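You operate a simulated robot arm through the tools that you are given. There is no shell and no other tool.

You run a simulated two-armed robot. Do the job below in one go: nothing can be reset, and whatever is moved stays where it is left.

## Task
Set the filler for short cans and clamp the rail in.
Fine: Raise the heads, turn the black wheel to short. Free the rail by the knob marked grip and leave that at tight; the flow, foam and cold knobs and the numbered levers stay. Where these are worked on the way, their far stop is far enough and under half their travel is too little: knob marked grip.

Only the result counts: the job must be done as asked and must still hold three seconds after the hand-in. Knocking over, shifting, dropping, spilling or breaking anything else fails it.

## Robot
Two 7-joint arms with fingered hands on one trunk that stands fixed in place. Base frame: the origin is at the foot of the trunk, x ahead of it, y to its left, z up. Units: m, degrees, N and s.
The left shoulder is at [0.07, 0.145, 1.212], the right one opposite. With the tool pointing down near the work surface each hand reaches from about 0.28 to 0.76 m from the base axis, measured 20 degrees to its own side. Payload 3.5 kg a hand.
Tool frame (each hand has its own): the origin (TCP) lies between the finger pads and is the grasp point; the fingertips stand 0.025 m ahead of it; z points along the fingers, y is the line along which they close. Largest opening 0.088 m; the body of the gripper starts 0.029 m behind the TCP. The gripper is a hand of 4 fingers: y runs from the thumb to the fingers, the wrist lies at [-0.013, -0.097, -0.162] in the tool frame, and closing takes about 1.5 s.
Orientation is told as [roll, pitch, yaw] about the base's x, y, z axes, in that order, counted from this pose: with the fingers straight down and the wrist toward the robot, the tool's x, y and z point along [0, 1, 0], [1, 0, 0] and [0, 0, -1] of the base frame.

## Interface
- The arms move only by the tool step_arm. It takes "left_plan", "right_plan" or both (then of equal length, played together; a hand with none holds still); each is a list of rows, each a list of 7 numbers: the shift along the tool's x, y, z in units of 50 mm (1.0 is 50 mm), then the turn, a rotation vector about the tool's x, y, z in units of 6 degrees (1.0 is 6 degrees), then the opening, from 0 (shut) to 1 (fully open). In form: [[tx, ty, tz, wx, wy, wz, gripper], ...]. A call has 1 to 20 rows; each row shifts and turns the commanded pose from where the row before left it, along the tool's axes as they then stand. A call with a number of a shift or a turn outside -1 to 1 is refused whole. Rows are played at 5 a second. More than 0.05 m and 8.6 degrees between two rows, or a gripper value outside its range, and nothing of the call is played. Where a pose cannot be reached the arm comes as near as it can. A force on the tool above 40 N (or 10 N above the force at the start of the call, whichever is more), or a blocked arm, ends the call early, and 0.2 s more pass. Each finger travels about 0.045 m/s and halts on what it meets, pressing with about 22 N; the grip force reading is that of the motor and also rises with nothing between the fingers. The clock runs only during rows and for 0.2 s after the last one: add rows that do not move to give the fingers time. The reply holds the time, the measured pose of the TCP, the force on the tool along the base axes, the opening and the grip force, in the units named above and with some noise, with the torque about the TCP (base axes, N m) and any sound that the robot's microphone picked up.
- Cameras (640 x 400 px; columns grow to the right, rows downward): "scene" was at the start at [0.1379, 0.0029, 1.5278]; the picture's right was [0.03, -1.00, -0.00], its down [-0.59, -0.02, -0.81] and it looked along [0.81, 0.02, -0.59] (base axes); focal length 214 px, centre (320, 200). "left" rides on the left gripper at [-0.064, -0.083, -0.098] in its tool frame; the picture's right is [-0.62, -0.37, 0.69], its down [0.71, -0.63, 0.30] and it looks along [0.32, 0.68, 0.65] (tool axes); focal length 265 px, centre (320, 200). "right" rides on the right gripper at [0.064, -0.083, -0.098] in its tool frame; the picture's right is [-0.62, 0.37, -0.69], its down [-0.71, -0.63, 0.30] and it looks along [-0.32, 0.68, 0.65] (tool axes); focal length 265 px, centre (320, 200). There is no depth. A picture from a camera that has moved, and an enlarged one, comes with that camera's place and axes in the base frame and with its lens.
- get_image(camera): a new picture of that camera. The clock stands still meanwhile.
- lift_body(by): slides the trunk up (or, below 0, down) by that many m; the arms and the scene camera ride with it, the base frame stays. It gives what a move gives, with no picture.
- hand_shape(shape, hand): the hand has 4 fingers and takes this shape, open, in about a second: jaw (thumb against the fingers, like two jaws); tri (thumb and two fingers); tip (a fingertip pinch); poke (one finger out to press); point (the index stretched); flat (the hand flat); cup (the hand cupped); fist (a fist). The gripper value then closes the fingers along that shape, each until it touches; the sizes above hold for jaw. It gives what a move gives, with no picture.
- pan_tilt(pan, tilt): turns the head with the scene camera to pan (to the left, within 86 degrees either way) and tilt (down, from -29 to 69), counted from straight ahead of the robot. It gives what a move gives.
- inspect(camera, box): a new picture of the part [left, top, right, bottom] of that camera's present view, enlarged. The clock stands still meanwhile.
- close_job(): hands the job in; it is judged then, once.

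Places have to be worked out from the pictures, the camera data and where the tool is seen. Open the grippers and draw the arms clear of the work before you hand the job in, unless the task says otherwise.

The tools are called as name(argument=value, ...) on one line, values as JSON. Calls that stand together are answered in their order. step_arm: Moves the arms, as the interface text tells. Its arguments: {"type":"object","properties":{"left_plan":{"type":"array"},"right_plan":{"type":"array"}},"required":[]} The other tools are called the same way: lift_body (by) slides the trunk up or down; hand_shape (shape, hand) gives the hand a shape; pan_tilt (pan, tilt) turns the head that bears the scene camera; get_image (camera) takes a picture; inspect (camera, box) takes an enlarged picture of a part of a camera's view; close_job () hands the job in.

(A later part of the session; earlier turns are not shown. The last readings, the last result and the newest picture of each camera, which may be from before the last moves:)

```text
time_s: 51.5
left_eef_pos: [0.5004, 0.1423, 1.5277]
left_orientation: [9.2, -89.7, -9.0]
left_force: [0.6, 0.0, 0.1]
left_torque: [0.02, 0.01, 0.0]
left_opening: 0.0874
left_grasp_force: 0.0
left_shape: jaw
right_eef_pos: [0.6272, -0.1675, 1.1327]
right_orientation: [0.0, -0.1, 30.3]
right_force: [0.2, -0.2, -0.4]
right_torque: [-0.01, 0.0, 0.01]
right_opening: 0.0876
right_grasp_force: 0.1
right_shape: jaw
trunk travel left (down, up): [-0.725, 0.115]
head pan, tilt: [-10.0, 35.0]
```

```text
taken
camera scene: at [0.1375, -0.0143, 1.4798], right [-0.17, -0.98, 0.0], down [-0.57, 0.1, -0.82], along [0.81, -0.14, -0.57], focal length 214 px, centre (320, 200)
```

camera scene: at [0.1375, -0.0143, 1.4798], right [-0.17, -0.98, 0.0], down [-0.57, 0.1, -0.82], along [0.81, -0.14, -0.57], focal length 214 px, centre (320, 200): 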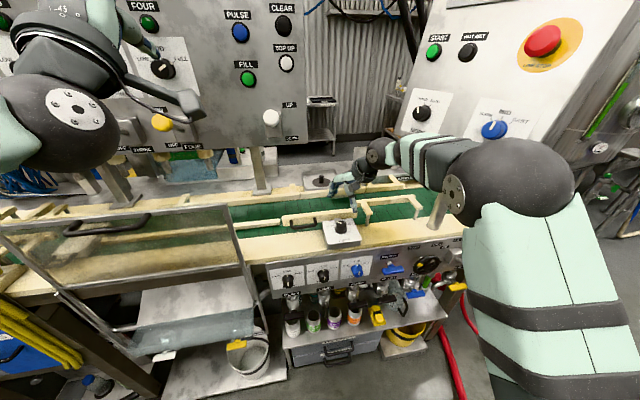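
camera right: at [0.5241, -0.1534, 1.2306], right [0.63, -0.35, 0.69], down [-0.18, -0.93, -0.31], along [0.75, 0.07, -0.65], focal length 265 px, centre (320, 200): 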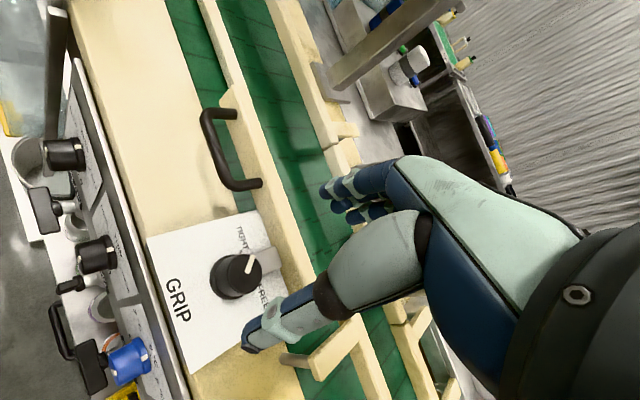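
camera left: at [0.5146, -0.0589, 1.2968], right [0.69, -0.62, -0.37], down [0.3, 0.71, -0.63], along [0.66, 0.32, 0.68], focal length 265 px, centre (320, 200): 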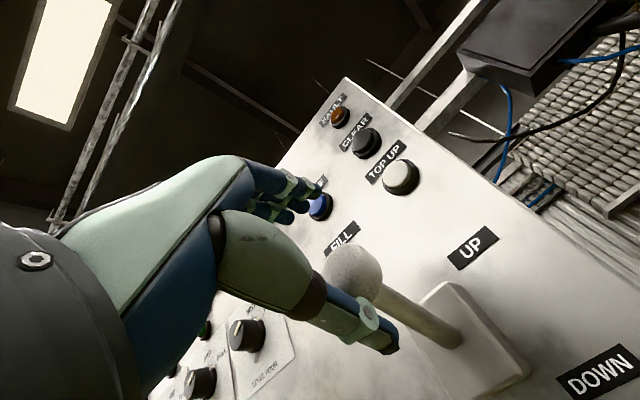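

The knob is in the wrist view below the fingers. I zoom to centre on it precisely.

inspect(camera="right", box=[180, 210, 320, 330])

inspect(camera="scene", box=[300, 180, 400, 250])

```text
3.33 times, centred on (250, 270) of right
camera zoom: at [0.5241, -0.1534, 1.2306], right [0.63, -0.35, 0.69], down [-0.18, -0.93, -0.31], along [0.75, 0.07, -0.65], focal length 885 px, centre (553, -33)
```

zoom: 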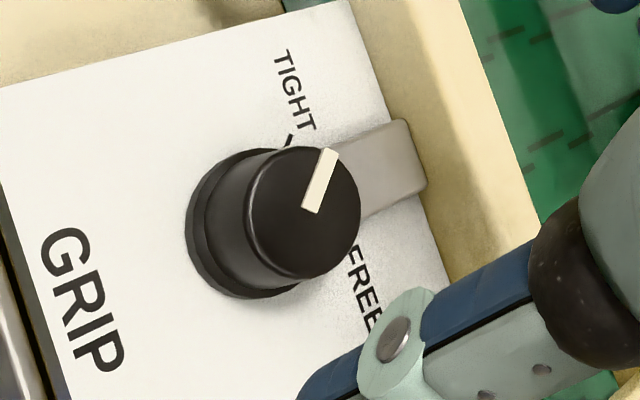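

```text
5.71 times, centred on (350, 215) of scene
camera zoom: at [0.1375, -0.0143, 1.4798], right [-0.17, -0.98, 0.0], down [-0.57, 0.1, -0.82], along [0.81, -0.14, -0.57], focal length 1226 px, centre (149, 114)
```

zoom: 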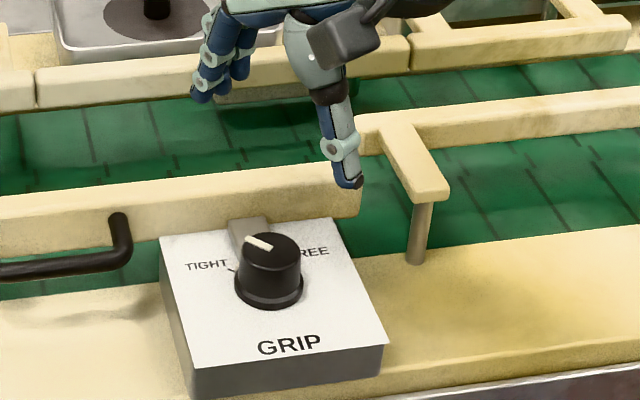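

Two views agree: the knob top centre is (0.644, -0.175, 1.017), base near z = 0.99, about 34 mm across. I centre over it with the jaw partly closed to clear the rail, and descend.

step_arm(right_plan=[[-0.29, 0.22, 0, 0, 0, 0, 0.62], [0, 0, 0.4, 0, 0, 0, 0.62], [0, 0, 0.55, 0, 0, 0, 0.62], [0, 0, 0.55, 0, 0, 0, 0.62], [0, 0, 0.55, 0, 0, 0, 0.62], [0, 0, 0, 0, 0, 0, 0.62]])

get_image(camera="right")

inspect(camera="scene", box=[280, 180, 400, 260])

```text
time_s: 52.9
left_eef_pos: [0.4981, 0.1425, 1.5273]
left_orientation: [11.7, -89.8, -11.8]
left_force: [-0.2, 0.2, 0.3]
left_torque: [-0.01, 0.0, 0.01]
left_opening: 0.0878
left_grasp_force: 0.0
left_shape: jaw
right_eef_pos: [0.6434, -0.1736, 1.0312]
right_orientation: [0.2, -0.1, 30.2]
right_force: [0.6, -0.6, 0.5]
right_torque: [0.0, 0.01, 0.01]
right_opening: 0.0552
right_grasp_force: 0.1
right_shape: jaw
trunk travel left (down, up): [-0.725, 0.115]
head pan, tilt: [-10.0, 35.0]
```

```text
taken
camera right: at [0.5405, -0.1602, 1.1285], right [0.63, -0.35, 0.69], down [-0.18, -0.93, -0.31], along [0.75, 0.07, -0.65], focal length 265 px, centre (320, 200)
```

right: 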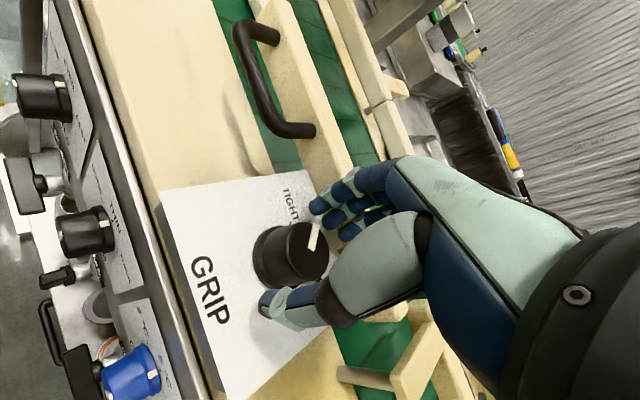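

```text
5.00 times, centred on (340, 220) of scene
camera zoom: at [0.1368, -0.0146, 1.4799], right [-0.17, -0.98, 0.0], down [-0.56, 0.1, -0.82], along [0.81, -0.14, -0.57], focal length 1072 px, centre (220, 100)
```

zoom: 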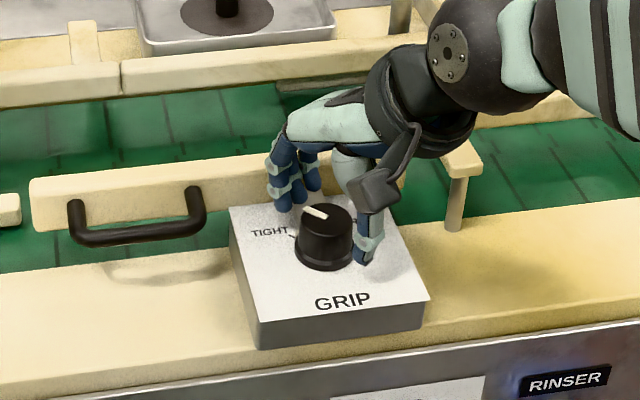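

The fingers straddle the knob. I lower 3 mm, close on it, and turn clockwise toward FREE.

step_arm(right_plan=[[0, 0, 0.06, 0, 0, 0, 0.62], [0, 0, 0, 0, 0, 0, 0.1], [0, 0, 0, 0, 0, 0, 0.1], [0, 0, 0, 0, 0, 0, 0.1], [0, 0, 0, 0, 0, 0, 0.1], [0, 0, 0, 0, 0, 0, 0.1], [0, 0, 0, 0, 0, 0, 0.1]])

get_image(camera="right")

```text
time_s: 54.5
left_eef_pos: [0.4992, 0.1413, 1.5286]
left_orientation: [15.8, -89.7, -15.8]
left_force: [-0.6, -0.4, -0.7]
left_torque: [-0.02, -0.02, -0.02]
left_opening: 0.0878
left_grasp_force: 0.0
left_shape: jaw
right_eef_pos: [0.645, -0.1739, 1.027]
right_orientation: [0.2, -0.1, 30.2]
right_force: [-3.8, -0.5, -1.5]
right_torque: [-0.02, 0.02, -0.04]
right_opening: 0.0275
right_grasp_force: 21.9
right_shape: jaw
trunk travel left (down, up): [-0.725, 0.115]
head pan, tilt: [-10.0, 35.0]
```

```text
taken
camera right: at [0.5402, -0.1606, 1.1254], right [0.63, -0.35, 0.69], down [-0.19, -0.93, -0.31], along [0.75, 0.07, -0.65], focal length 265 px, centre (320, 200)
```

right: 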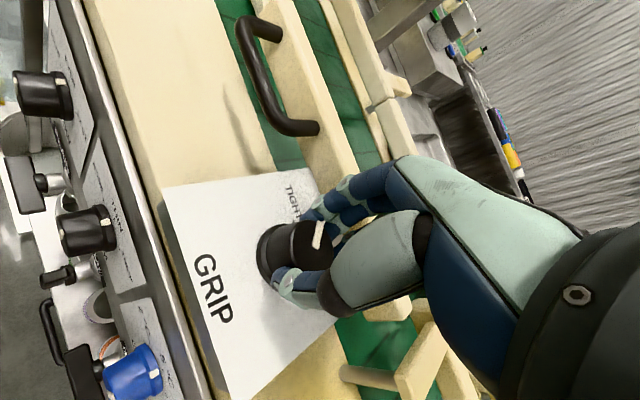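

The knob is held firmly (22 N). I twist clockwise 60° first and check.

step_arm(right_plan=[[0, 0, 0, 0, 0, 1, 0.1], [0, 0, 0, 0, 0, 1, 0.1], [0, 0, 0, 0, 0, 1, 0.1], [0, 0, 0, 0, 0, 1, 0.1], [0, 0, 0, 0, 0, 1, 0.1], [0, 0, 0, 0, 0, 1, 0.1], [0, 0, 0, 0, 0, 1, 0.1], [0, 0, 0, 0, 0, 1, 0.1], [0, 0, 0, 0, 0, 1, 0.1], [0, 0, 0, 0, 0, 1, 0.1]])

get_image(camera="right")

inspect(camera="scene", box=[280, 180, 400, 260])

```text
time_s: 56.7
left_eef_pos: [0.5002, 0.1413, 1.5287]
left_orientation: [9.8, -89.6, -9.8]
left_force: [-0.6, -0.8, -0.2]
left_torque: [0.03, -0.01, 0.01]
left_opening: 0.0878
left_grasp_force: 0.2
left_shape: jaw
right_eef_pos: [0.6439, -0.174, 1.0261]
right_orientation: [0.2, 0.2, -29.9]
right_force: [0.4, -0.8, -0.8]
right_torque: [-0.03, -0.06, 0.01]
right_opening: 0.0272
right_grasp_force: 21.8
right_shape: jaw
trunk travel left (down, up): [-0.725, 0.115]
head pan, tilt: [-10.0, 35.0]
```

```text
taken
camera right: at [0.6051, -0.0766, 1.1256], right [0.01, -0.72, 0.69], down [-0.9, -0.3, -0.31], along [0.43, -0.62, -0.66], focal length 265 px, centre (320, 200)
```

right: 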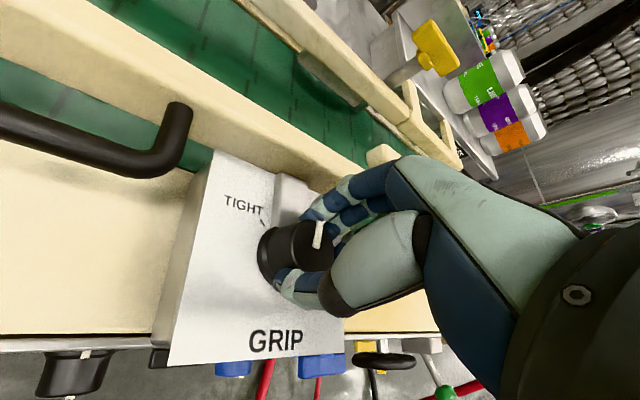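

```text
5.00 times, centred on (340, 220) of scene
camera zoom: at [0.1378, -0.0145, 1.4798], right [-0.17, -0.98, 0.0], down [-0.57, 0.1, -0.82], along [0.81, -0.14, -0.57], focal length 1072 px, centre (220, 100)
```

zoom: 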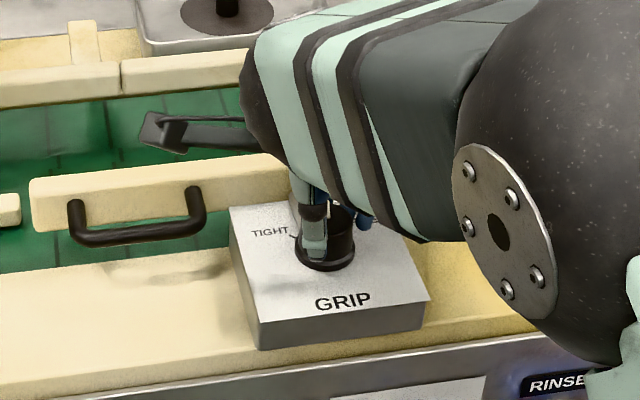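

The knob turned along with the hand with little resistance. I continue clockwise to reach the FREE stop.

step_arm(right_plan=[[0, 0, 0, 0, 0, 1, 0.1], [0, 0, 0, 0, 0, 1, 0.1], [0, 0, 0, 0, 0, 1, 0.1], [0, 0, 0, 0, 0, 1, 0.1], [0, 0, 0, 0, 0, 1, 0.1]])

get_image(camera="right")

```text
time_s: 57.9
left_eef_pos: [0.5004, 0.141, 1.5276]
left_orientation: [10.1, -89.7, -10.1]
left_force: [0.2, 0.5, 0.2]
left_torque: [0.03, 0.02, -0.01]
left_opening: 0.0879
left_grasp_force: 0.0
left_shape: jaw
right_eef_pos: [0.6445, -0.1733, 1.0271]
right_orientation: [0.2, 0.1, -60.0]
right_force: [1.6, 0.3, -0.3]
right_torque: [-0.05, -0.06, -0.02]
right_opening: 0.0273
right_grasp_force: 21.9
right_shape: jaw
trunk travel left (down, up): [-0.725, 0.115]
head pan, tilt: [-10.0, 35.0]
```

```text
taken
camera right: at [0.6592, -0.07, 1.1256], right [-0.35, -0.63, 0.69], down [-0.93, 0.19, -0.3], along [0.06, -0.75, -0.66], focal length 265 px, centre (320, 200)
```

right: 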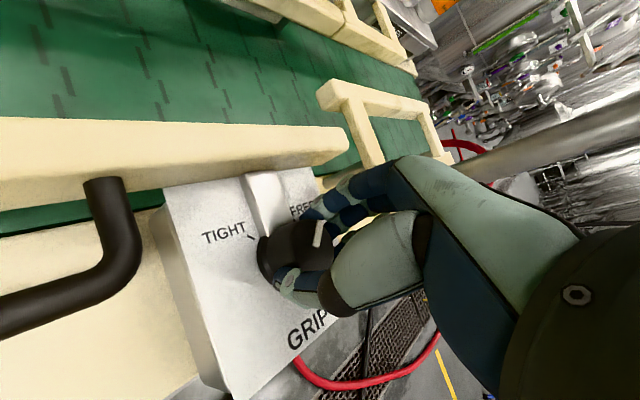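

90° turned with no stop felt yet; I go on a few more degrees to find the stop.

step_arm(right_plan=[[0, 0, 0, 0, 0, 1, 0.1], [0, 0, 0, 0, 0, 1, 0.1], [0, 0, 0, 0, 0, 1, 0.1], [0, 0, 0, 0, 0, 1, 0.1]])

inspect(camera="right", box=[180, 150, 400, 330])

```text
time_s: 58.9
left_eef_pos: [0.5034, 0.1397, 1.5274]
left_orientation: [15.6, -89.6, -15.4]
left_force: [-0.5, -0.6, 0.3]
left_torque: [-0.01, -0.01, -0.03]
left_opening: 0.0884
left_grasp_force: 0.1
left_shape: jaw
right_eef_pos: [0.646, -0.1741, 1.0252]
right_orientation: [0.1, 0.1, -83.8]
right_force: [9.7, 0.4, 2.6]
right_torque: [-0.12, -0.26, 0.31]
right_opening: 0.0265
right_grasp_force: 22.4
right_shape: jaw
trunk travel left (down, up): [-0.725, 0.115]
head pan, tilt: [-10.0, 35.0]
```

```text
2.22 times, centred on (290, 240) of right
camera zoom: at [0.7017, -0.0843, 1.125], right [-0.58, -0.44, 0.69], down [-0.78, 0.55, -0.3], along [-0.25, -0.71, -0.66], focal length 590 px, centre (387, 111)
```

zoom: 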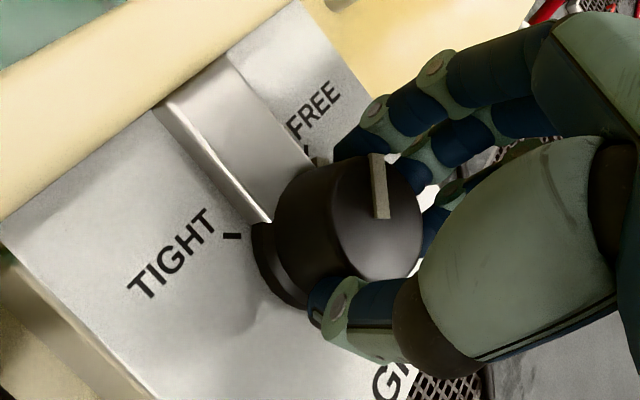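

The torque rose and the skirt mark meets the FREE tick: the knob is at its FREE stop. I open, lift clear and turn the hand back.

step_arm(right_plan=[[0, 0, 0, 0, 0, 0, 0.65], [0, 0, 0, 0, 0, 0, 0.65], [0, 0, 0, 0, 0, 0, 0.65], [0, 0, -0.5, 0, 0, 0, 0.65], [0, 0, -0.7, 0, 0, 0, 0.65], [0, 0, -0.7, 0, 0, 0, 0.65], [0, 0, 0, 0, 0, -1, 0.65], [0, 0, 0, 0, 0, -1, 0.65], [0, 0, 0, 0, 0, -1, 0.65], [0, 0, 0, 0, 0, -1, 0.65], [0, 0, 0, 0, 0, -1, 0.65], [0, 0, 0, 0, 0, -1, 0.65], [0, 0, 0, 0, 0, -1, 0.65], [0, 0, 0, 0, 0, -1, 0.65], [0, 0, 0, 0, 0, -1, 0.65], [0, 0, 0, 0, 0, -1, 0.65], [0, 0, 0, 0, 0, -1, 0.65], [0, 0, 0, 0, 0, -1, 0.65], [0, 0, 0, 0, 0, -1, 0.65], [0, 0, 0, 0, 0, -1, 0.65]])

inspect(camera="scene", box=[260, 160, 420, 260])

get_image(camera="right")

```text
time_s: 63.1
left_eef_pos: [0.4994, 0.1406, 1.5283]
left_orientation: [17.1, -89.7, -16.9]
left_force: [0.6, -0.1, -0.6]
left_torque: [-0.02, 0.01, 0.0]
left_opening: 0.0878
left_grasp_force: 0.1
left_shape: jaw
right_eef_pos: [0.6433, -0.174, 1.1222]
right_orientation: [0.2, 0.0, 0.3]
right_force: [-0.9, 0.3, -0.3]
right_torque: [-0.01, 0.0, 0.01]
right_opening: 0.057
right_grasp_force: 0.1
right_shape: jaw
trunk travel left (down, up): [-0.725, 0.115]
head pan, tilt: [-10.0, 35.0]
```

```text
4.00 times, centred on (340, 210) of scene
camera zoom: at [0.1373, -0.0154, 1.4798], right [-0.17, -0.98, 0.0], down [-0.56, 0.1, -0.82], along [0.81, -0.14, -0.57], focal length 858 px, centre (240, 160)
```

zoom: 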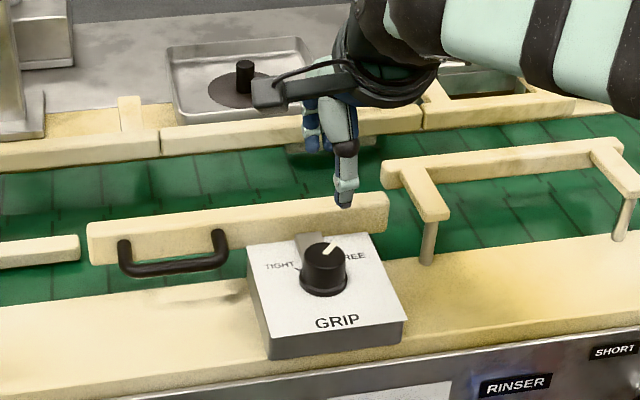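

```text
taken
camera right: at [0.5607, -0.1104, 1.2207], right [0.37, -0.62, 0.69], down [-0.63, -0.72, -0.31], along [0.69, -0.32, -0.65], focal length 265 px, centre (320, 200)
```

right: 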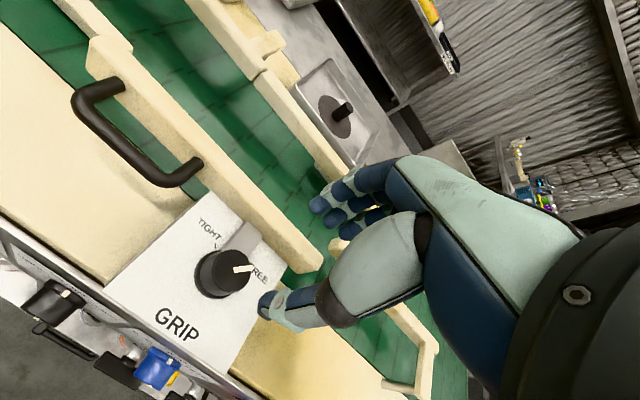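

The knob now points to FREE. The handle bar triangulates to about (0.672, -0.055, 0.993); I bring the right hand, closed, down on the robot's side of the bar, ready to push the rail in.

step_arm(right_plan=[[0.84, -0.2, 0, 0, 0, 0, 0], [0.84, -0.2, 0, 0, 0, 0, 0], [0.84, -0.1, 0, 0, 0, 0, 0], [0, 0, 0, 0, 0, 0, 0], [0, 0, 0.7, 0, 0, 0, 0], [0, 0, 0.5, 0, 0, 0, 0], [0, 0, 0.5, 0, 0, 0, 0], [0, 0, 0, 0, 0, 0, 0]])

get_image(camera="right")

inspect(camera="scene", box=[240, 160, 400, 260])

```text
time_s: 64.9
left_eef_pos: [0.4997, 0.1424, 1.5265]
left_orientation: [12.7, -89.7, -12.8]
left_force: [0.9, 0.5, -0.2]
left_torque: [-0.01, 0.02, 0.0]
left_opening: 0.0878
left_grasp_force: 0.1
left_shape: jaw
right_eef_pos: [0.6183, -0.049, 1.0383]
right_orientation: [0.2, 0.0, 0.3]
right_force: [-0.4, -0.1, 0.3]
right_torque: [-0.01, -0.01, 0.0]
right_opening: 0.0
right_grasp_force: 22.0
right_shape: jaw
trunk travel left (down, up): [-0.725, 0.115]
head pan, tilt: [-10.0, 35.0]
```

```text
taken
camera right: at [0.5357, 0.0152, 1.1363], right [0.37, -0.62, 0.69], down [-0.63, -0.72, -0.31], along [0.69, -0.32, -0.65], focal length 265 px, centre (320, 200)
```

right: 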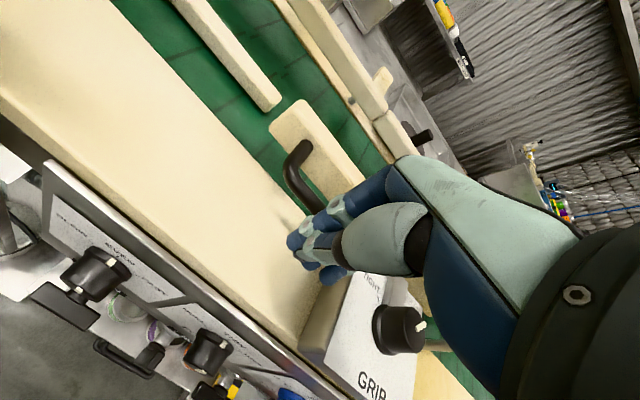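

```text
4.00 times, centred on (320, 210) of scene
camera zoom: at [0.1372, -0.0148, 1.4798], right [-0.17, -0.98, 0.0], down [-0.56, 0.1, -0.82], along [0.81, -0.14, -0.57], focal length 858 px, centre (320, 160)
```

zoom: 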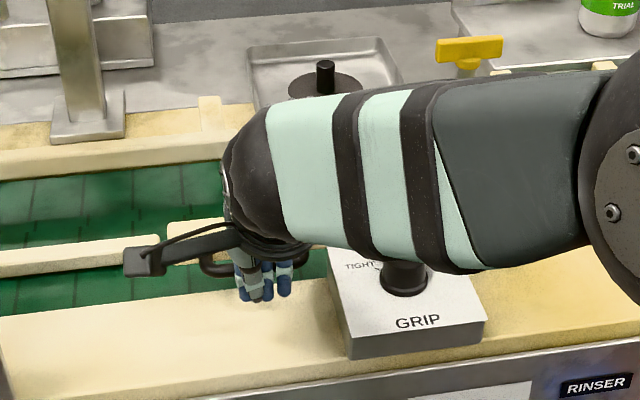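

The closed fingers hang just in front of the bar. I lower them to bar height and push forward in small steps.

step_arm(right_plan=[[0, 0, 0.35, 0, 0, 0, 0], [0, 0, 0.35, 0, 0, 0, 0], [0, 0.2, 0, 0, 0, 0, 0], [0, 0.2, 0, 0, 0, 0, 0], [0, 0.2, 0, 0, 0, 0, 0], [0, 0.1, 0, 0, 0, 0, 0], [0, 0, 0, 0, 0, 0, 0]])

get_image(camera="right")

inspect(camera="scene", box=[240, 160, 400, 260])

```text
time_s: 66.5
left_eef_pos: [0.4984, 0.1422, 1.5279]
left_orientation: [13.3, -89.7, -13.2]
left_force: [0.9, -0.4, 0.1]
left_torque: [0.0, 0.02, 0.0]
left_opening: 0.0878
left_grasp_force: 0.1
left_shape: jaw
right_eef_pos: [0.653, -0.0474, 1.0031]
right_orientation: [0.2, 0.0, 0.2]
right_force: [-1.4, -0.3, 0.7]
right_torque: [-0.01, -0.05, -0.04]
right_opening: 0.0
right_grasp_force: 22.0
right_shape: jaw
trunk travel left (down, up): [-0.725, 0.115]
head pan, tilt: [-10.0, 35.0]
```

```text
taken
camera right: at [0.5702, 0.016, 1.1015], right [0.37, -0.62, 0.69], down [-0.63, -0.72, -0.31], along [0.69, -0.32, -0.65], focal length 265 px, centre (320, 200)
```

right: 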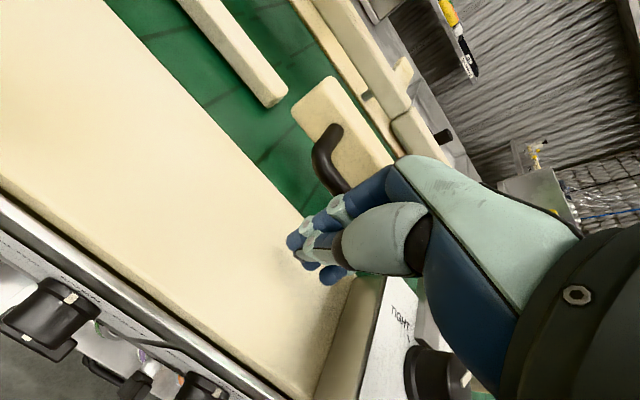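

```text
4.00 times, centred on (320, 210) of scene
camera zoom: at [0.1366, -0.0147, 1.4799], right [-0.17, -0.98, 0.0], down [-0.56, 0.1, -0.82], along [0.81, -0.14, -0.57], focal length 858 px, centre (320, 160)
```

zoom: 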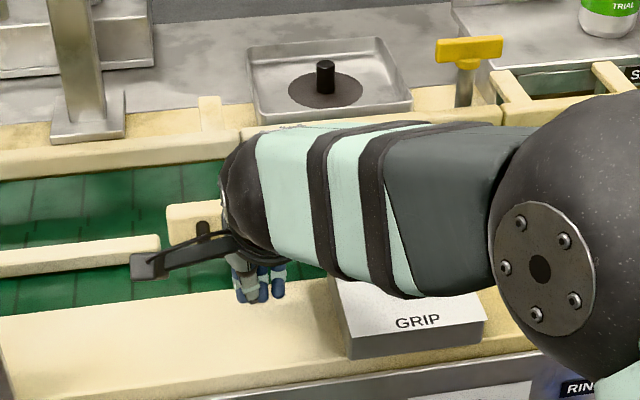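

The rail slides in easily. I keep pushing in small steps until it meets its stop.

step_arm(right_plan=[[0, 0.2, 0, 0, 0, 0, 0], [0, 0.2, 0, 0, 0, 0, 0], [0, 0.2, 0, 0, 0, 0, 0], [0, 0, 0, 0, 0, 0, 0]])

get_image(camera="right")

inspect(camera="scene", box=[240, 160, 400, 260])

```text
time_s: 67.5
left_eef_pos: [0.4938, 0.1423, 1.5296]
left_orientation: [40.3, -89.9, -40.2]
left_force: [0.5, -0.7, -0.4]
left_torque: [-0.04, -0.03, 0.0]
left_opening: 0.0879
left_grasp_force: 0.0
left_shape: jaw
right_eef_pos: [0.6792, -0.048, 1.0063]
right_orientation: [0.2, -0.3, 0.1]
right_force: [-11.1, -0.6, 10.2]
right_torque: [-0.09, -0.29, -0.14]
right_opening: 0.0001
right_grasp_force: 22.2
right_shape: jaw
trunk travel left (down, up): [-0.725, 0.115]
head pan, tilt: [-10.0, 35.0]
```

```text
taken
camera right: at [0.5967, 0.0159, 1.1049], right [0.36, -0.62, 0.69], down [-0.63, -0.72, -0.31], along [0.69, -0.32, -0.65], focal length 265 px, centre (320, 200)
```

right: 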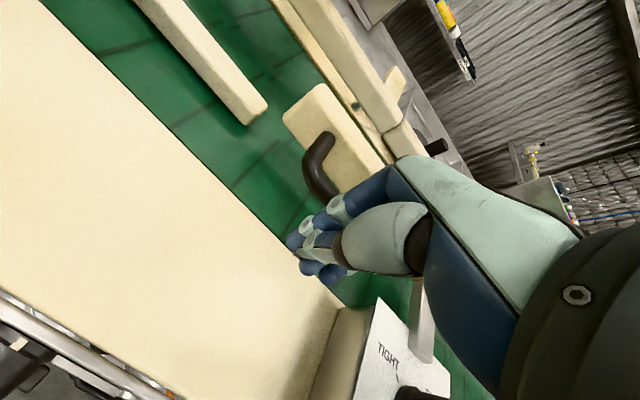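

```text
4.00 times, centred on (320, 210) of scene
camera zoom: at [0.1314, -0.0148, 1.4805], right [-0.17, -0.98, 0.0], down [-0.56, 0.1, -0.82], along [0.81, -0.14, -0.57], focal length 858 px, centre (320, 160)
```

zoom: 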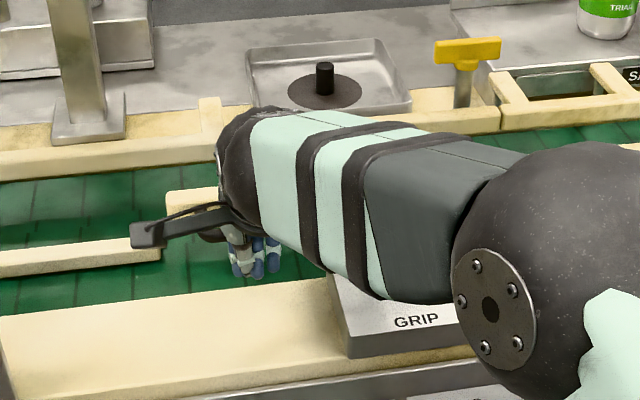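

Resistance has appeared (about 11 N) after roughly 5 cm of travel. I push a few millimetres more to tell a stop from mere friction.

step_arm(right_plan=[[0, 0.08, 0, 0, 0, 0, 0], [0, 0, 0, 0, 0, 0, 0]])

get_image(camera="right")

```text
time_s: 68.1
left_eef_pos: [0.4929, 0.1413, 1.5309]
left_orientation: [64.7, -89.9, -64.7]
left_force: [0.6, 0.6, 0.1]
left_torque: [0.01, -0.02, 0.0]
left_opening: 0.0878
left_grasp_force: 0.0
left_shape: jaw
right_eef_pos: [0.6831, -0.0492, 1.0064]
right_orientation: [0.3, -0.4, 0.1]
right_force: [-12.4, -2.8, 13.7]
right_torque: [-0.11, -0.39, -0.21]
right_opening: 0.0
right_grasp_force: 21.7
right_shape: jaw
trunk travel left (down, up): [-0.725, 0.115]
head pan, tilt: [-10.0, 35.0]
```

```text
taken
camera right: at [0.6, 0.0156, 1.1048], right [0.37, -0.62, 0.69], down [-0.63, -0.71, -0.31], along [0.69, -0.32, -0.65], focal length 265 px, centre (320, 200)
```

right: 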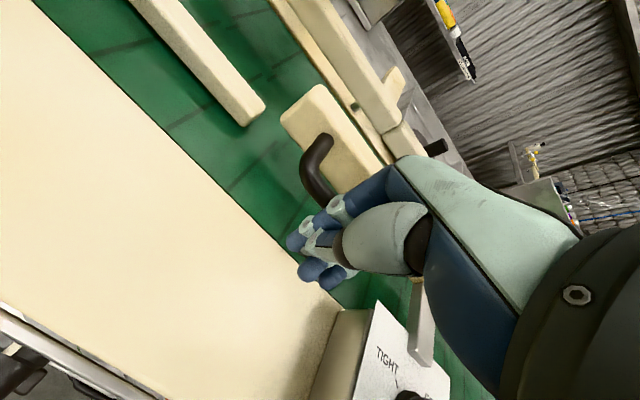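

The hand creeps while force stays moderate, so I cannot tell yet. I back the hand off and lift it to inspect how far the rail has gone.

step_arm(right_plan=[[0, -0.4, 0, 0, 0, 0, 0], [0, -0.4, 0, 0, 0, 0, 0], [0, -0.3, -0.4, 0, 0, 0, 0], [0, 0, -0.8, 0, 0, 0, 0], [0, 0, -0.8, 0, 0, 0, 0], [-0.8, -0.4, 0, 0, 0, 0, 0], [-0.8, -0.4, 0, 0, 0, 0, 0], [-0.8, -0.4, 0, 0, 0, 0, 0], [-0.8, 0, 0, 0, 0, 0, 0]])

get_image(camera="right")

inspect(camera="scene", box=[240, 160, 400, 260])

```text
time_s: 70.1
left_eef_pos: [0.4995, 0.1399, 1.5281]
left_orientation: [27.1, -89.6, -27.0]
left_force: [0.5, 0.2, -0.2]
left_torque: [0.0, -0.02, 0.0]
left_opening: 0.0878
left_grasp_force: 0.0
left_shape: jaw
right_eef_pos: [0.5729, -0.2108, 1.1004]
right_orientation: [0.3, 0.1, 0.2]
right_force: [-0.2, -1.0, 0.0]
right_torque: [0.03, 0.01, 0.03]
right_opening: 0.0
right_grasp_force: 21.8
right_shape: jaw
trunk travel left (down, up): [-0.725, 0.115]
head pan, tilt: [-10.0, 35.0]
```

```text
taken
camera right: at [0.4909, -0.1466, 1.1998], right [0.37, -0.62, 0.69], down [-0.63, -0.72, -0.31], along [0.68, -0.32, -0.66], focal length 265 px, centre (320, 200)
```

right: 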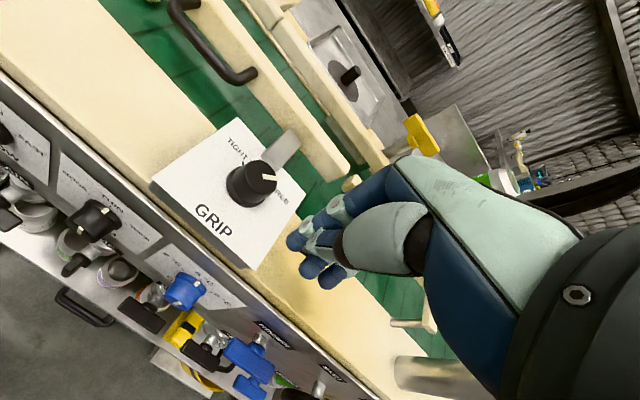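

```text
4.00 times, centred on (320, 210) of scene
camera zoom: at [0.1377, -0.0172, 1.4797], right [-0.17, -0.98, 0.0], down [-0.57, 0.1, -0.82], along [0.81, -0.14, -0.57], focal length 858 px, centre (320, 160)
```

zoom: 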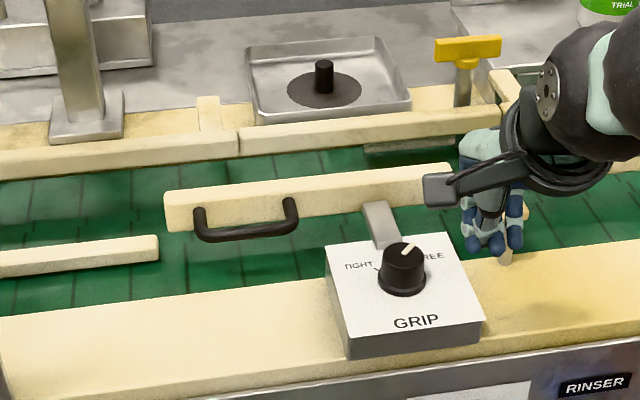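

The rail has moved about 4.6 cm in and now lines up with the right-hand bracket. To make sure it is fully in, I push once more, this time with the open jaw's straighter fingers against the bar to avoid wedging.

step_arm(right_plan=[[0.8, 0.28, 0, 0, 0, 0, 1], [0.8, 0.28, 0, 0, 0, 0, 1], [0.8, 0.28, 0, 0, 0, 0, 1], [0.8, 0.28, 0, 0, 0, 0, 1], [0, 0, 0.64, 0, 0, 0, 1], [0, 0, 0.64, 0, 0, 0, 1], [0, 0, 0.64, 0, 0, 0, 1], [0, 0, 0, 0, 0, 0, 1]])

get_image(camera="right")

inspect(camera="scene", box=[240, 160, 400, 260])

```text
time_s: 71.9
left_eef_pos: [0.4991, 0.1417, 1.5282]
left_orientation: [16.5, -89.7, -16.4]
left_force: [0.0, 0.4, -0.6]
left_torque: [-0.01, -0.01, 0.03]
left_opening: 0.0877
left_grasp_force: 0.1
left_shape: jaw
right_eef_pos: [0.6263, -0.0483, 1.0061]
right_orientation: [0.3, -0.1, 0.2]
right_force: [-0.1, -0.7, 0.1]
right_torque: [-0.03, 0.01, 0.01]
right_opening: 0.0877
right_grasp_force: 0.0
right_shape: jaw
trunk travel left (down, up): [-0.725, 0.115]
head pan, tilt: [-10.0, 35.0]
```

```text
taken
camera right: at [0.5453, 0.0158, 1.1048], right [0.37, -0.62, 0.69], down [-0.63, -0.72, -0.31], along [0.69, -0.32, -0.65], focal length 265 px, centre (320, 200)
```

right: 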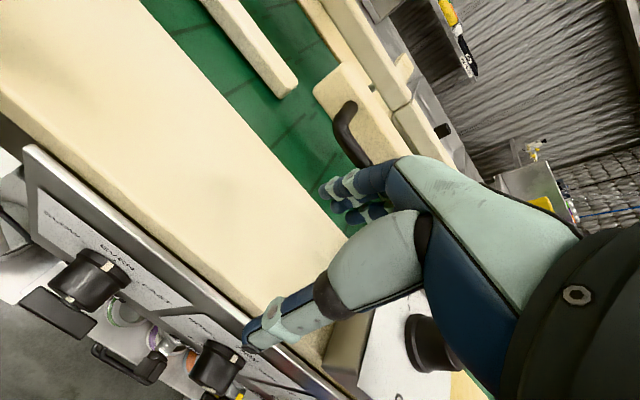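

```text
4.00 times, centred on (320, 210) of scene
camera zoom: at [0.1369, -0.0152, 1.4799], right [-0.17, -0.98, 0.0], down [-0.56, 0.1, -0.82], along [0.81, -0.14, -0.57], focal length 858 px, centre (320, 160)
```

zoom: 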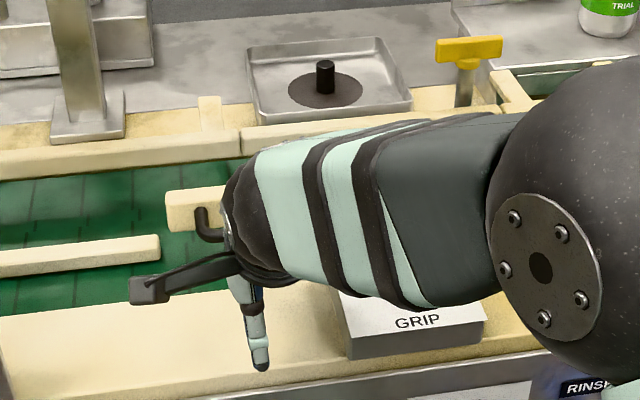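

The fingers are just in front of the bar. I push forward in small steps and watch the force.

step_arm(right_plan=[[0, 0.15, 0, 0, 0, 0, 1], [0, 0.15, 0, 0, 0, 0, 1], [0, 0.1, 0, 0, 0, 0, 1], [0, 0.1, 0, 0, 0, 0, 1], [0, 0, 0, 0, 0, 0, 1]])

get_image(camera="right")

```text
time_s: 73.1
left_eef_pos: [0.4941, 0.143, 1.5307]
left_orientation: [35.7, -90.0, -35.6]
left_force: [-1.0, -0.2, -0.4]
left_torque: [0.03, 0.03, 0.0]
left_opening: 0.088
left_grasp_force: 0.1
left_shape: jaw
right_eef_pos: [0.6483, -0.0474, 1.0089]
right_orientation: [0.3, -0.1, 0.3]
right_force: [-15.3, -0.5, 3.1]
right_torque: [-0.04, -0.16, -0.21]
right_opening: 0.085
right_grasp_force: 0.2
right_shape: jaw
trunk travel left (down, up): [-0.725, 0.115]
head pan, tilt: [-10.0, 35.0]
```

```text
taken
camera right: at [0.5662, 0.0163, 1.1067], right [0.37, -0.62, 0.69], down [-0.63, -0.72, -0.31], along [0.69, -0.32, -0.65], focal length 265 px, centre (320, 200)
```

right: 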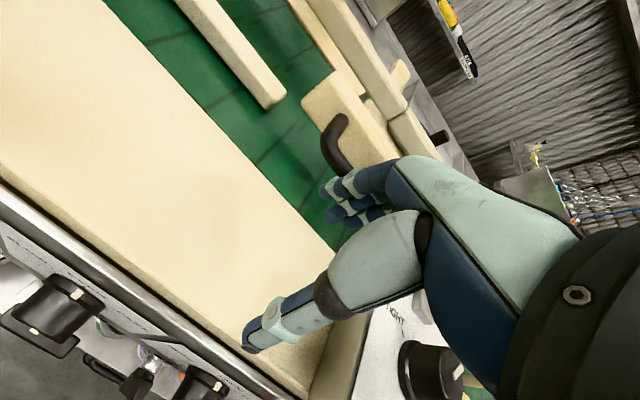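

Force is 15 N with the hand already held back, which suggests the stop. One more 4 mm nudge will settle it.

step_arm(right_plan=[[0, 0.08, 0, 0, 0, 0, 1], [0, 0, 0, 0, 0, 0, 1]])

inspect(camera="right", box=[260, 40, 440, 240])

```text
time_s: 73.7
left_eef_pos: [0.4924, 0.1411, 1.5301]
left_orientation: [83.6, -89.9, -83.7]
left_force: [-0.3, 0.7, 0.4]
left_torque: [0.01, 0.0, 0.02]
left_opening: 0.088
left_grasp_force: 0.1
left_shape: jaw
right_eef_pos: [0.6509, -0.0483, 1.0093]
right_orientation: [0.2, -0.2, 0.2]
right_force: [-22.4, -0.8, 3.8]
right_torque: [-0.05, -0.15, -0.34]
right_opening: 0.0824
right_grasp_force: 0.1
right_shape: jaw
trunk travel left (down, up): [-0.725, 0.115]
head pan, tilt: [-10.0, 35.0]
```

```text
2.00 times, centred on (350, 140) of right
camera zoom: at [0.5686, 0.0163, 1.1076], right [0.37, -0.62, 0.69], down [-0.63, -0.72, -0.31], along [0.69, -0.32, -0.65], focal length 531 px, centre (260, 320)
```

zoom: 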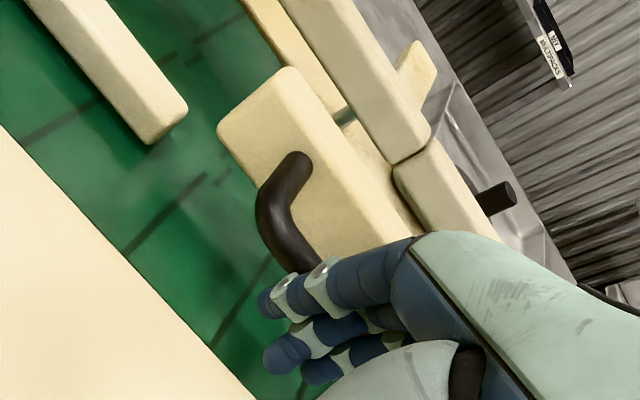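

Force climbs with only the fingers bending, so the rail is against its inner stop. I back off, lift, and set up over the knob with a -72° yaw for the counter-clockwise turn to TIGHT.

step_arm(right_plan=[[0, -0.5, 0, 0, 0, 0, 1], [0, -0.3, -0.4, 0, 0, 0, 1], [0, 0, -0.9, 0, 0, 0, 1], [0, 0, -0.9, 0, 0, 0, 1], [-0.84, 0.22, 0, 0, 0, 0, 0.65], [-0.84, 0.22, 0, 0, 0, 0, 0.65], [-0.84, 0.22, 0, 0, 0, 0, 0.65], [0, 0, 0, 0, 0, 1, 0.65], [0, 0, 0, 0, 0, 1, 0.65], [0, 0, 0, 0, 0, 1, 0.65], [0, 0, 0, 0, 0, 1, 0.65], [0, 0, 0, 0, 0, 1, 0.65], [0, 0, 0, 0, 0, 1, 0.65], [0, 0, 0, 0, 0, 1, 0.65], [0, 0, 0, 0, 0, 1, 0.65], [0, 0, 0, 0, 0, 1, 0.65], [0, 0, 0, 0, 0, 1, 0.65], [0, 0, 0, 0, 0, 1, 0.65], [0, 0, 0, 0, 0, 1, 0.65], [0, 0, 0, 0, 0, 0, 0.65]])

get_image(camera="right")

inspect(camera="scene", box=[240, 160, 400, 260])

```text
time_s: 77.9
left_eef_pos: [0.4982, 0.1416, 1.5291]
left_orientation: [12.4, -89.7, -12.3]
left_force: [0.4, 0.0, 0.2]
left_torque: [-0.05, 0.02, 0.01]
left_opening: 0.0879
left_grasp_force: 0.0
left_shape: jaw
right_eef_pos: [0.6505, -0.1743, 1.1156]
right_orientation: [0.1, 0.0, -71.9]
right_force: [0.3, 0.1, 0.7]
right_torque: [0.03, 0.0, -0.03]
right_opening: 0.0577
right_grasp_force: 0.1
right_shape: jaw
trunk travel left (down, up): [-0.725, 0.115]
head pan, tilt: [-10.0, 35.0]
```

```text
taken
camera right: at [0.6865, -0.0748, 1.215], right [-0.48, -0.54, 0.69], down [-0.87, 0.38, -0.3], along [-0.1, -0.75, -0.66], focal length 265 px, centre (320, 200)
```

right: 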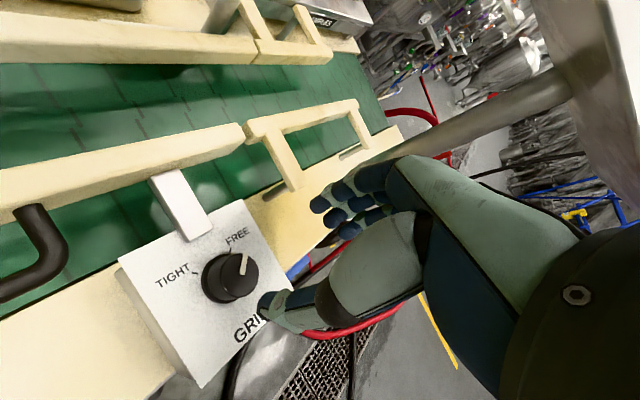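

```text
4.00 times, centred on (320, 210) of scene
camera zoom: at [0.1371, -0.0147, 1.4798], right [-0.17, -0.98, 0.0], down [-0.56, 0.1, -0.82], along [0.81, -0.14, -0.57], focal length 858 px, centre (320, 160)
```

zoom: 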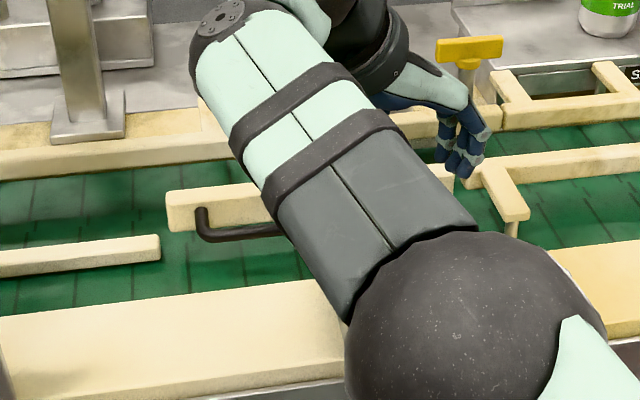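

The rail now lines up with the bracket, and the knob still shows FREE. I centre on the knob, descend and grip it.

step_arm(right_plan=[[-0.125, -0.037, 0, 0, 0, 0, 0.65], [0, 0, 0.59, 0, 0, 0, 0.65], [0, 0, 0.59, 0, 0, 0, 0.65], [0, 0, 0.56, 0, 0, 0, 0.65], [0, 0, 0, 0, 0, 0, 0.65], [0, 0, 0, 0, 0, 0, 0.1], [0, 0, 0, 0, 0, 0, 0.1], [0, 0, 0, 0, 0, 0, 0.1], [0, 0, 0, 0, 0, 0, 0.1], [0, 0, 0, 0, 0, 0, 0.1]])

get_image(camera="right")

```text
time_s: 80.1
left_eef_pos: [0.4987, 0.1426, 1.5272]
left_orientation: [9.3, -89.7, -9.2]
left_force: [0.1, 0.0, 0.8]
left_torque: [0.01, 0.02, 0.01]
left_opening: 0.0877
left_grasp_force: 0.0
left_shape: jaw
right_eef_pos: [0.6438, -0.1737, 1.0289]
right_orientation: [0.0, 0.2, -71.8]
right_force: [-0.8, 2.0, -0.4]
right_torque: [0.01, -0.02, 0.01]
right_opening: 0.0273
right_grasp_force: 22.0
right_shape: jaw
trunk travel left (down, up): [-0.725, 0.115]
head pan, tilt: [-10.0, 35.0]
```

```text
taken
camera right: at [0.6807, -0.0739, 1.128], right [-0.47, -0.55, 0.69], down [-0.88, 0.38, -0.3], along [-0.09, -0.75, -0.66], focal length 265 px, centre (320, 200)
```

right: 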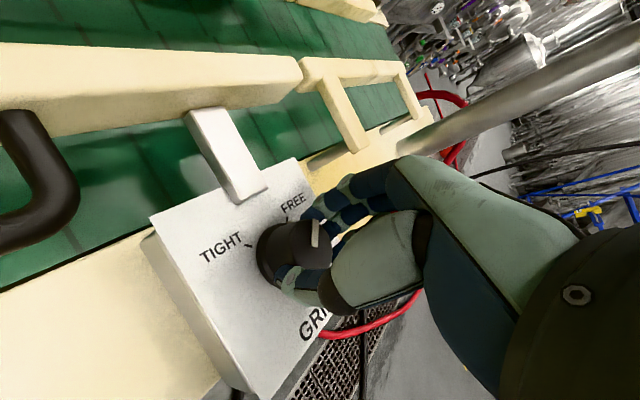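

Gripped at 22 N with the pointer at FREE. I now twist counter-clockwise toward TIGHT.

step_arm(right_plan=[[0, 0, 0, 0, 0, -1, 0.1], [0, 0, 0, 0, 0, -1, 0.1], [0, 0, 0, 0, 0, -1, 0.1], [0, 0, 0, 0, 0, -1, 0.1], [0, 0, 0, 0, 0, -1, 0.1], [0, 0, 0, 0, 0, -1, 0.1], [0, 0, 0, 0, 0, -1, 0.1], [0, 0, 0, 0, 0, -1, 0.1], [0, 0, 0, 0, 0, -1, 0.1], [0, 0, 0, 0, 0, -1, 0.1], [0, 0, 0, 0, 0, -1, 0.1], [0, 0, 0, 0, 0, -1, 0.1], [0, 0, 0, 0, 0, -1, 0.1], [0, 0, 0, 0, 0, -1, 0.1]])

get_image(camera="right")

```text
time_s: 83.1
left_eef_pos: [0.4966, 0.1421, 1.5285]
left_orientation: [21.0, -89.7, -21.0]
left_force: [-0.4, -0.2, 0.1]
left_torque: [0.0, 0.0, -0.02]
left_opening: 0.0881
left_grasp_force: 0.1
left_shape: jaw
right_eef_pos: [0.6421, -0.1747, 1.0297]
right_orientation: [0.1, 0.0, 12.4]
right_force: [-6.7, 1.0, -1.5]
right_torque: [0.01, 0.14, -0.06]
right_opening: 0.0268
right_grasp_force: 22.0
right_shape: jaw
trunk travel left (down, up): [-0.725, 0.115]
head pan, tilt: [-10.0, 35.0]
```

```text
taken
camera right: at [0.5486, -0.1294, 1.1279], right [0.49, -0.53, 0.69], down [-0.46, -0.83, -0.31], along [0.74, -0.17, -0.65], focal length 265 px, centre (320, 200)
```

right: 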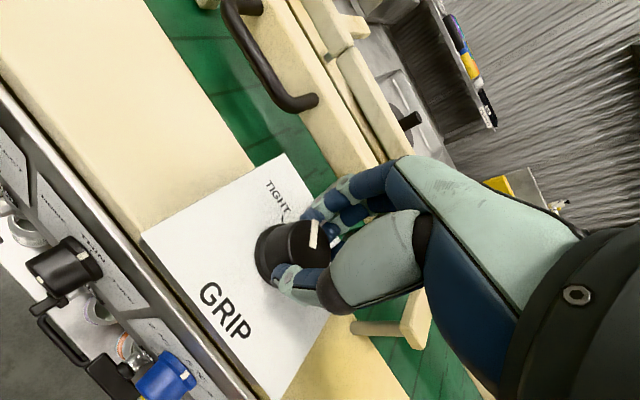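

84° done; the pointer is heading to TIGHT. I turn further until the stop is felt.

step_arm(right_plan=[[0, 0, 0, 0, 0, -1, 0.1], [0, 0, 0, 0, 0, -1, 0.1], [0, 0, 0, 0, 0, -1, 0.1], [0, 0, 0, 0, 0, -1, 0.1]])

get_image(camera="right")

```text
time_s: 84.1
left_eef_pos: [0.5007, 0.1396, 1.5291]
left_orientation: [24.5, -89.6, -24.5]
left_force: [0.4, -0.4, -0.2]
left_torque: [0.02, -0.01, 0.0]
left_opening: 0.0879
left_grasp_force: 0.1
left_shape: jaw
right_eef_pos: [0.6441, -0.1764, 1.0286]
right_orientation: [0.2, -0.2, 36.1]
right_force: [-2.3, -4.5, -0.3]
right_torque: [-0.1, 0.04, -0.17]
right_opening: 0.0265
right_grasp_force: 21.9
right_shape: jaw
trunk travel left (down, up): [-0.725, 0.115]
head pan, tilt: [-10.0, 35.0]
```

```text
taken
camera right: at [0.5401, -0.1737, 1.1276], right [0.66, -0.29, 0.69], down [-0.09, -0.95, -0.31], along [0.74, 0.14, -0.65], focal length 265 px, centre (320, 200)
```

right: 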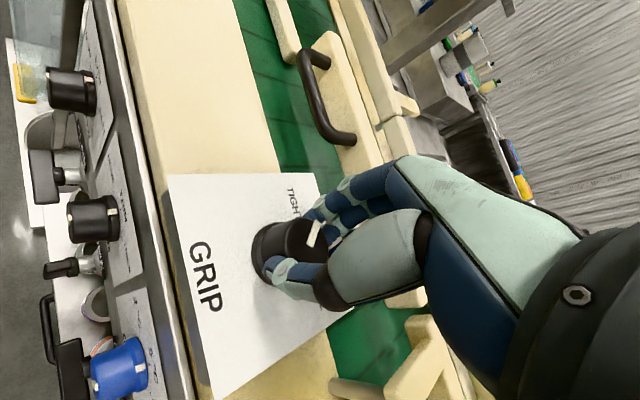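

Torque builds up to -0.17 N m near the TIGHT position. I twist a little more to seat it at the stop, then release.

step_arm(right_plan=[[0, 0, 0, 0, 0, -1, 0.1], [0, 0, 0, 0, 0, -1, 0.1], [0, 0, 0, 0, 0, 0, 0.1]])

inspect(camera="right", box=[180, 150, 400, 330])

```text
time_s: 84.9
left_eef_pos: [0.5, 0.1408, 1.5273]
left_orientation: [22.5, -89.7, -22.5]
left_force: [0.9, 0.9, 0.0]
left_torque: [-0.01, 0.03, -0.02]
left_opening: 0.0876
left_grasp_force: 0.0
left_shape: jaw
right_eef_pos: [0.6451, -0.1769, 1.0284]
right_orientation: [0.1, -0.3, 48.3]
right_force: [3.0, -6.8, 1.6]
right_torque: [-0.15, -0.07, -0.25]
right_opening: 0.0261
right_grasp_force: 22.5
right_shape: jaw
trunk travel left (down, up): [-0.725, 0.115]
head pan, tilt: [-10.0, 35.0]
```

```text
2.22 times, centred on (290, 240) of right
camera zoom: at [0.5426, -0.1956, 1.1273], right [0.71, -0.14, 0.69], down [0.11, -0.94, -0.31], along [0.7, 0.3, -0.65], focal length 590 px, centre (387, 111)
```

zoom: 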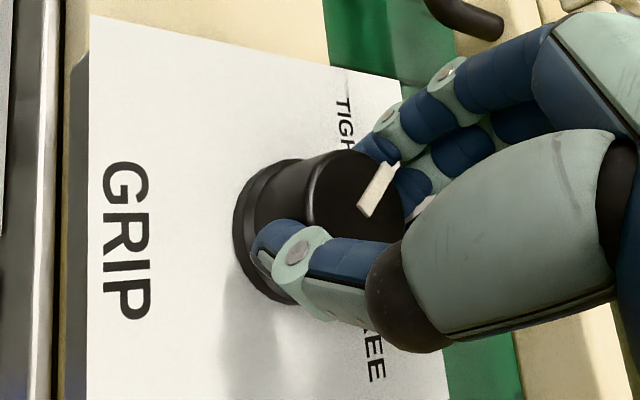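

The pointer has begun to slip in the hand, so the knob is at its TIGHT stop. I open, lift and inspect.

step_arm(right_plan=[[0, 0, 0, 0, 0, 0, 0.65], [0, 0, 0, 0, 0, 0, 0.65], [0, 0, 0, 0, 0, 0, 0.65], [0, 0, -0.5, 0, 0, 0, 0.65], [0, 0, -0.7, 0, 0, 0, 0.65], [0, 0, -0.7, 0, 0, 0, 0.65], [0, 0, 0, 0, 0, 0, 0.65]])

inspect(camera="right", box=[160, 180, 340, 330])

inspect(camera="scene", box=[240, 160, 400, 260])

```text
time_s: 86.5
left_eef_pos: [0.4991, 0.1424, 1.5284]
left_orientation: [12.2, -89.7, -12.0]
left_force: [1.0, -0.4, -0.3]
left_torque: [0.04, -0.03, -0.03]
left_opening: 0.0879
left_grasp_force: 0.1
left_shape: jaw
right_eef_pos: [0.6431, -0.1752, 1.1237]
right_orientation: [0.2, -0.1, 48.2]
right_force: [-0.7, 0.7, -0.2]
right_torque: [-0.05, -0.01, -0.02]
right_opening: 0.0568
right_grasp_force: 0.0
right_shape: jaw
trunk travel left (down, up): [-0.725, 0.115]
head pan, tilt: [-10.0, 35.0]
```

```text
2.67 times, centred on (250, 255) of right
camera zoom: at [0.5419, -0.1939, 1.2224], right [0.71, -0.14, 0.69], down [0.11, -0.94, -0.31], along [0.7, 0.3, -0.65], focal length 708 px, centre (507, 53)
```

zoom: 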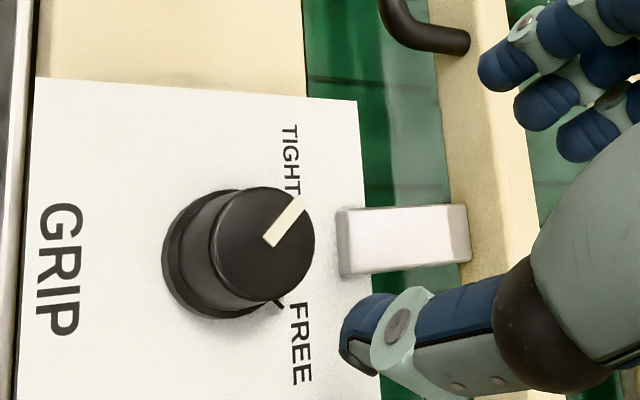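

```text
4.00 times, centred on (320, 210) of scene
camera zoom: at [0.1375, -0.0147, 1.4798], right [-0.17, -0.98, 0.0], down [-0.57, 0.1, -0.82], along [0.81, -0.14, -0.57], focal length 858 px, centre (320, 160)
```

zoom: 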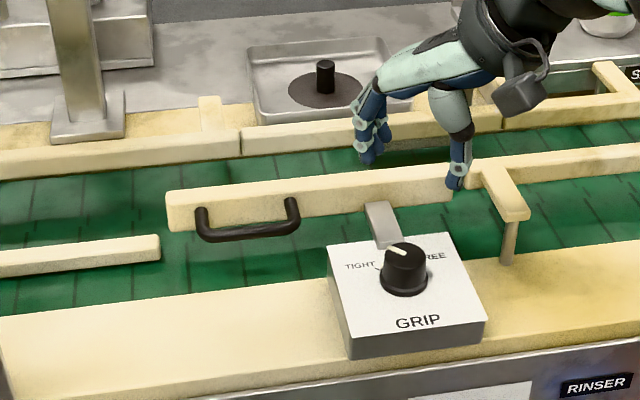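

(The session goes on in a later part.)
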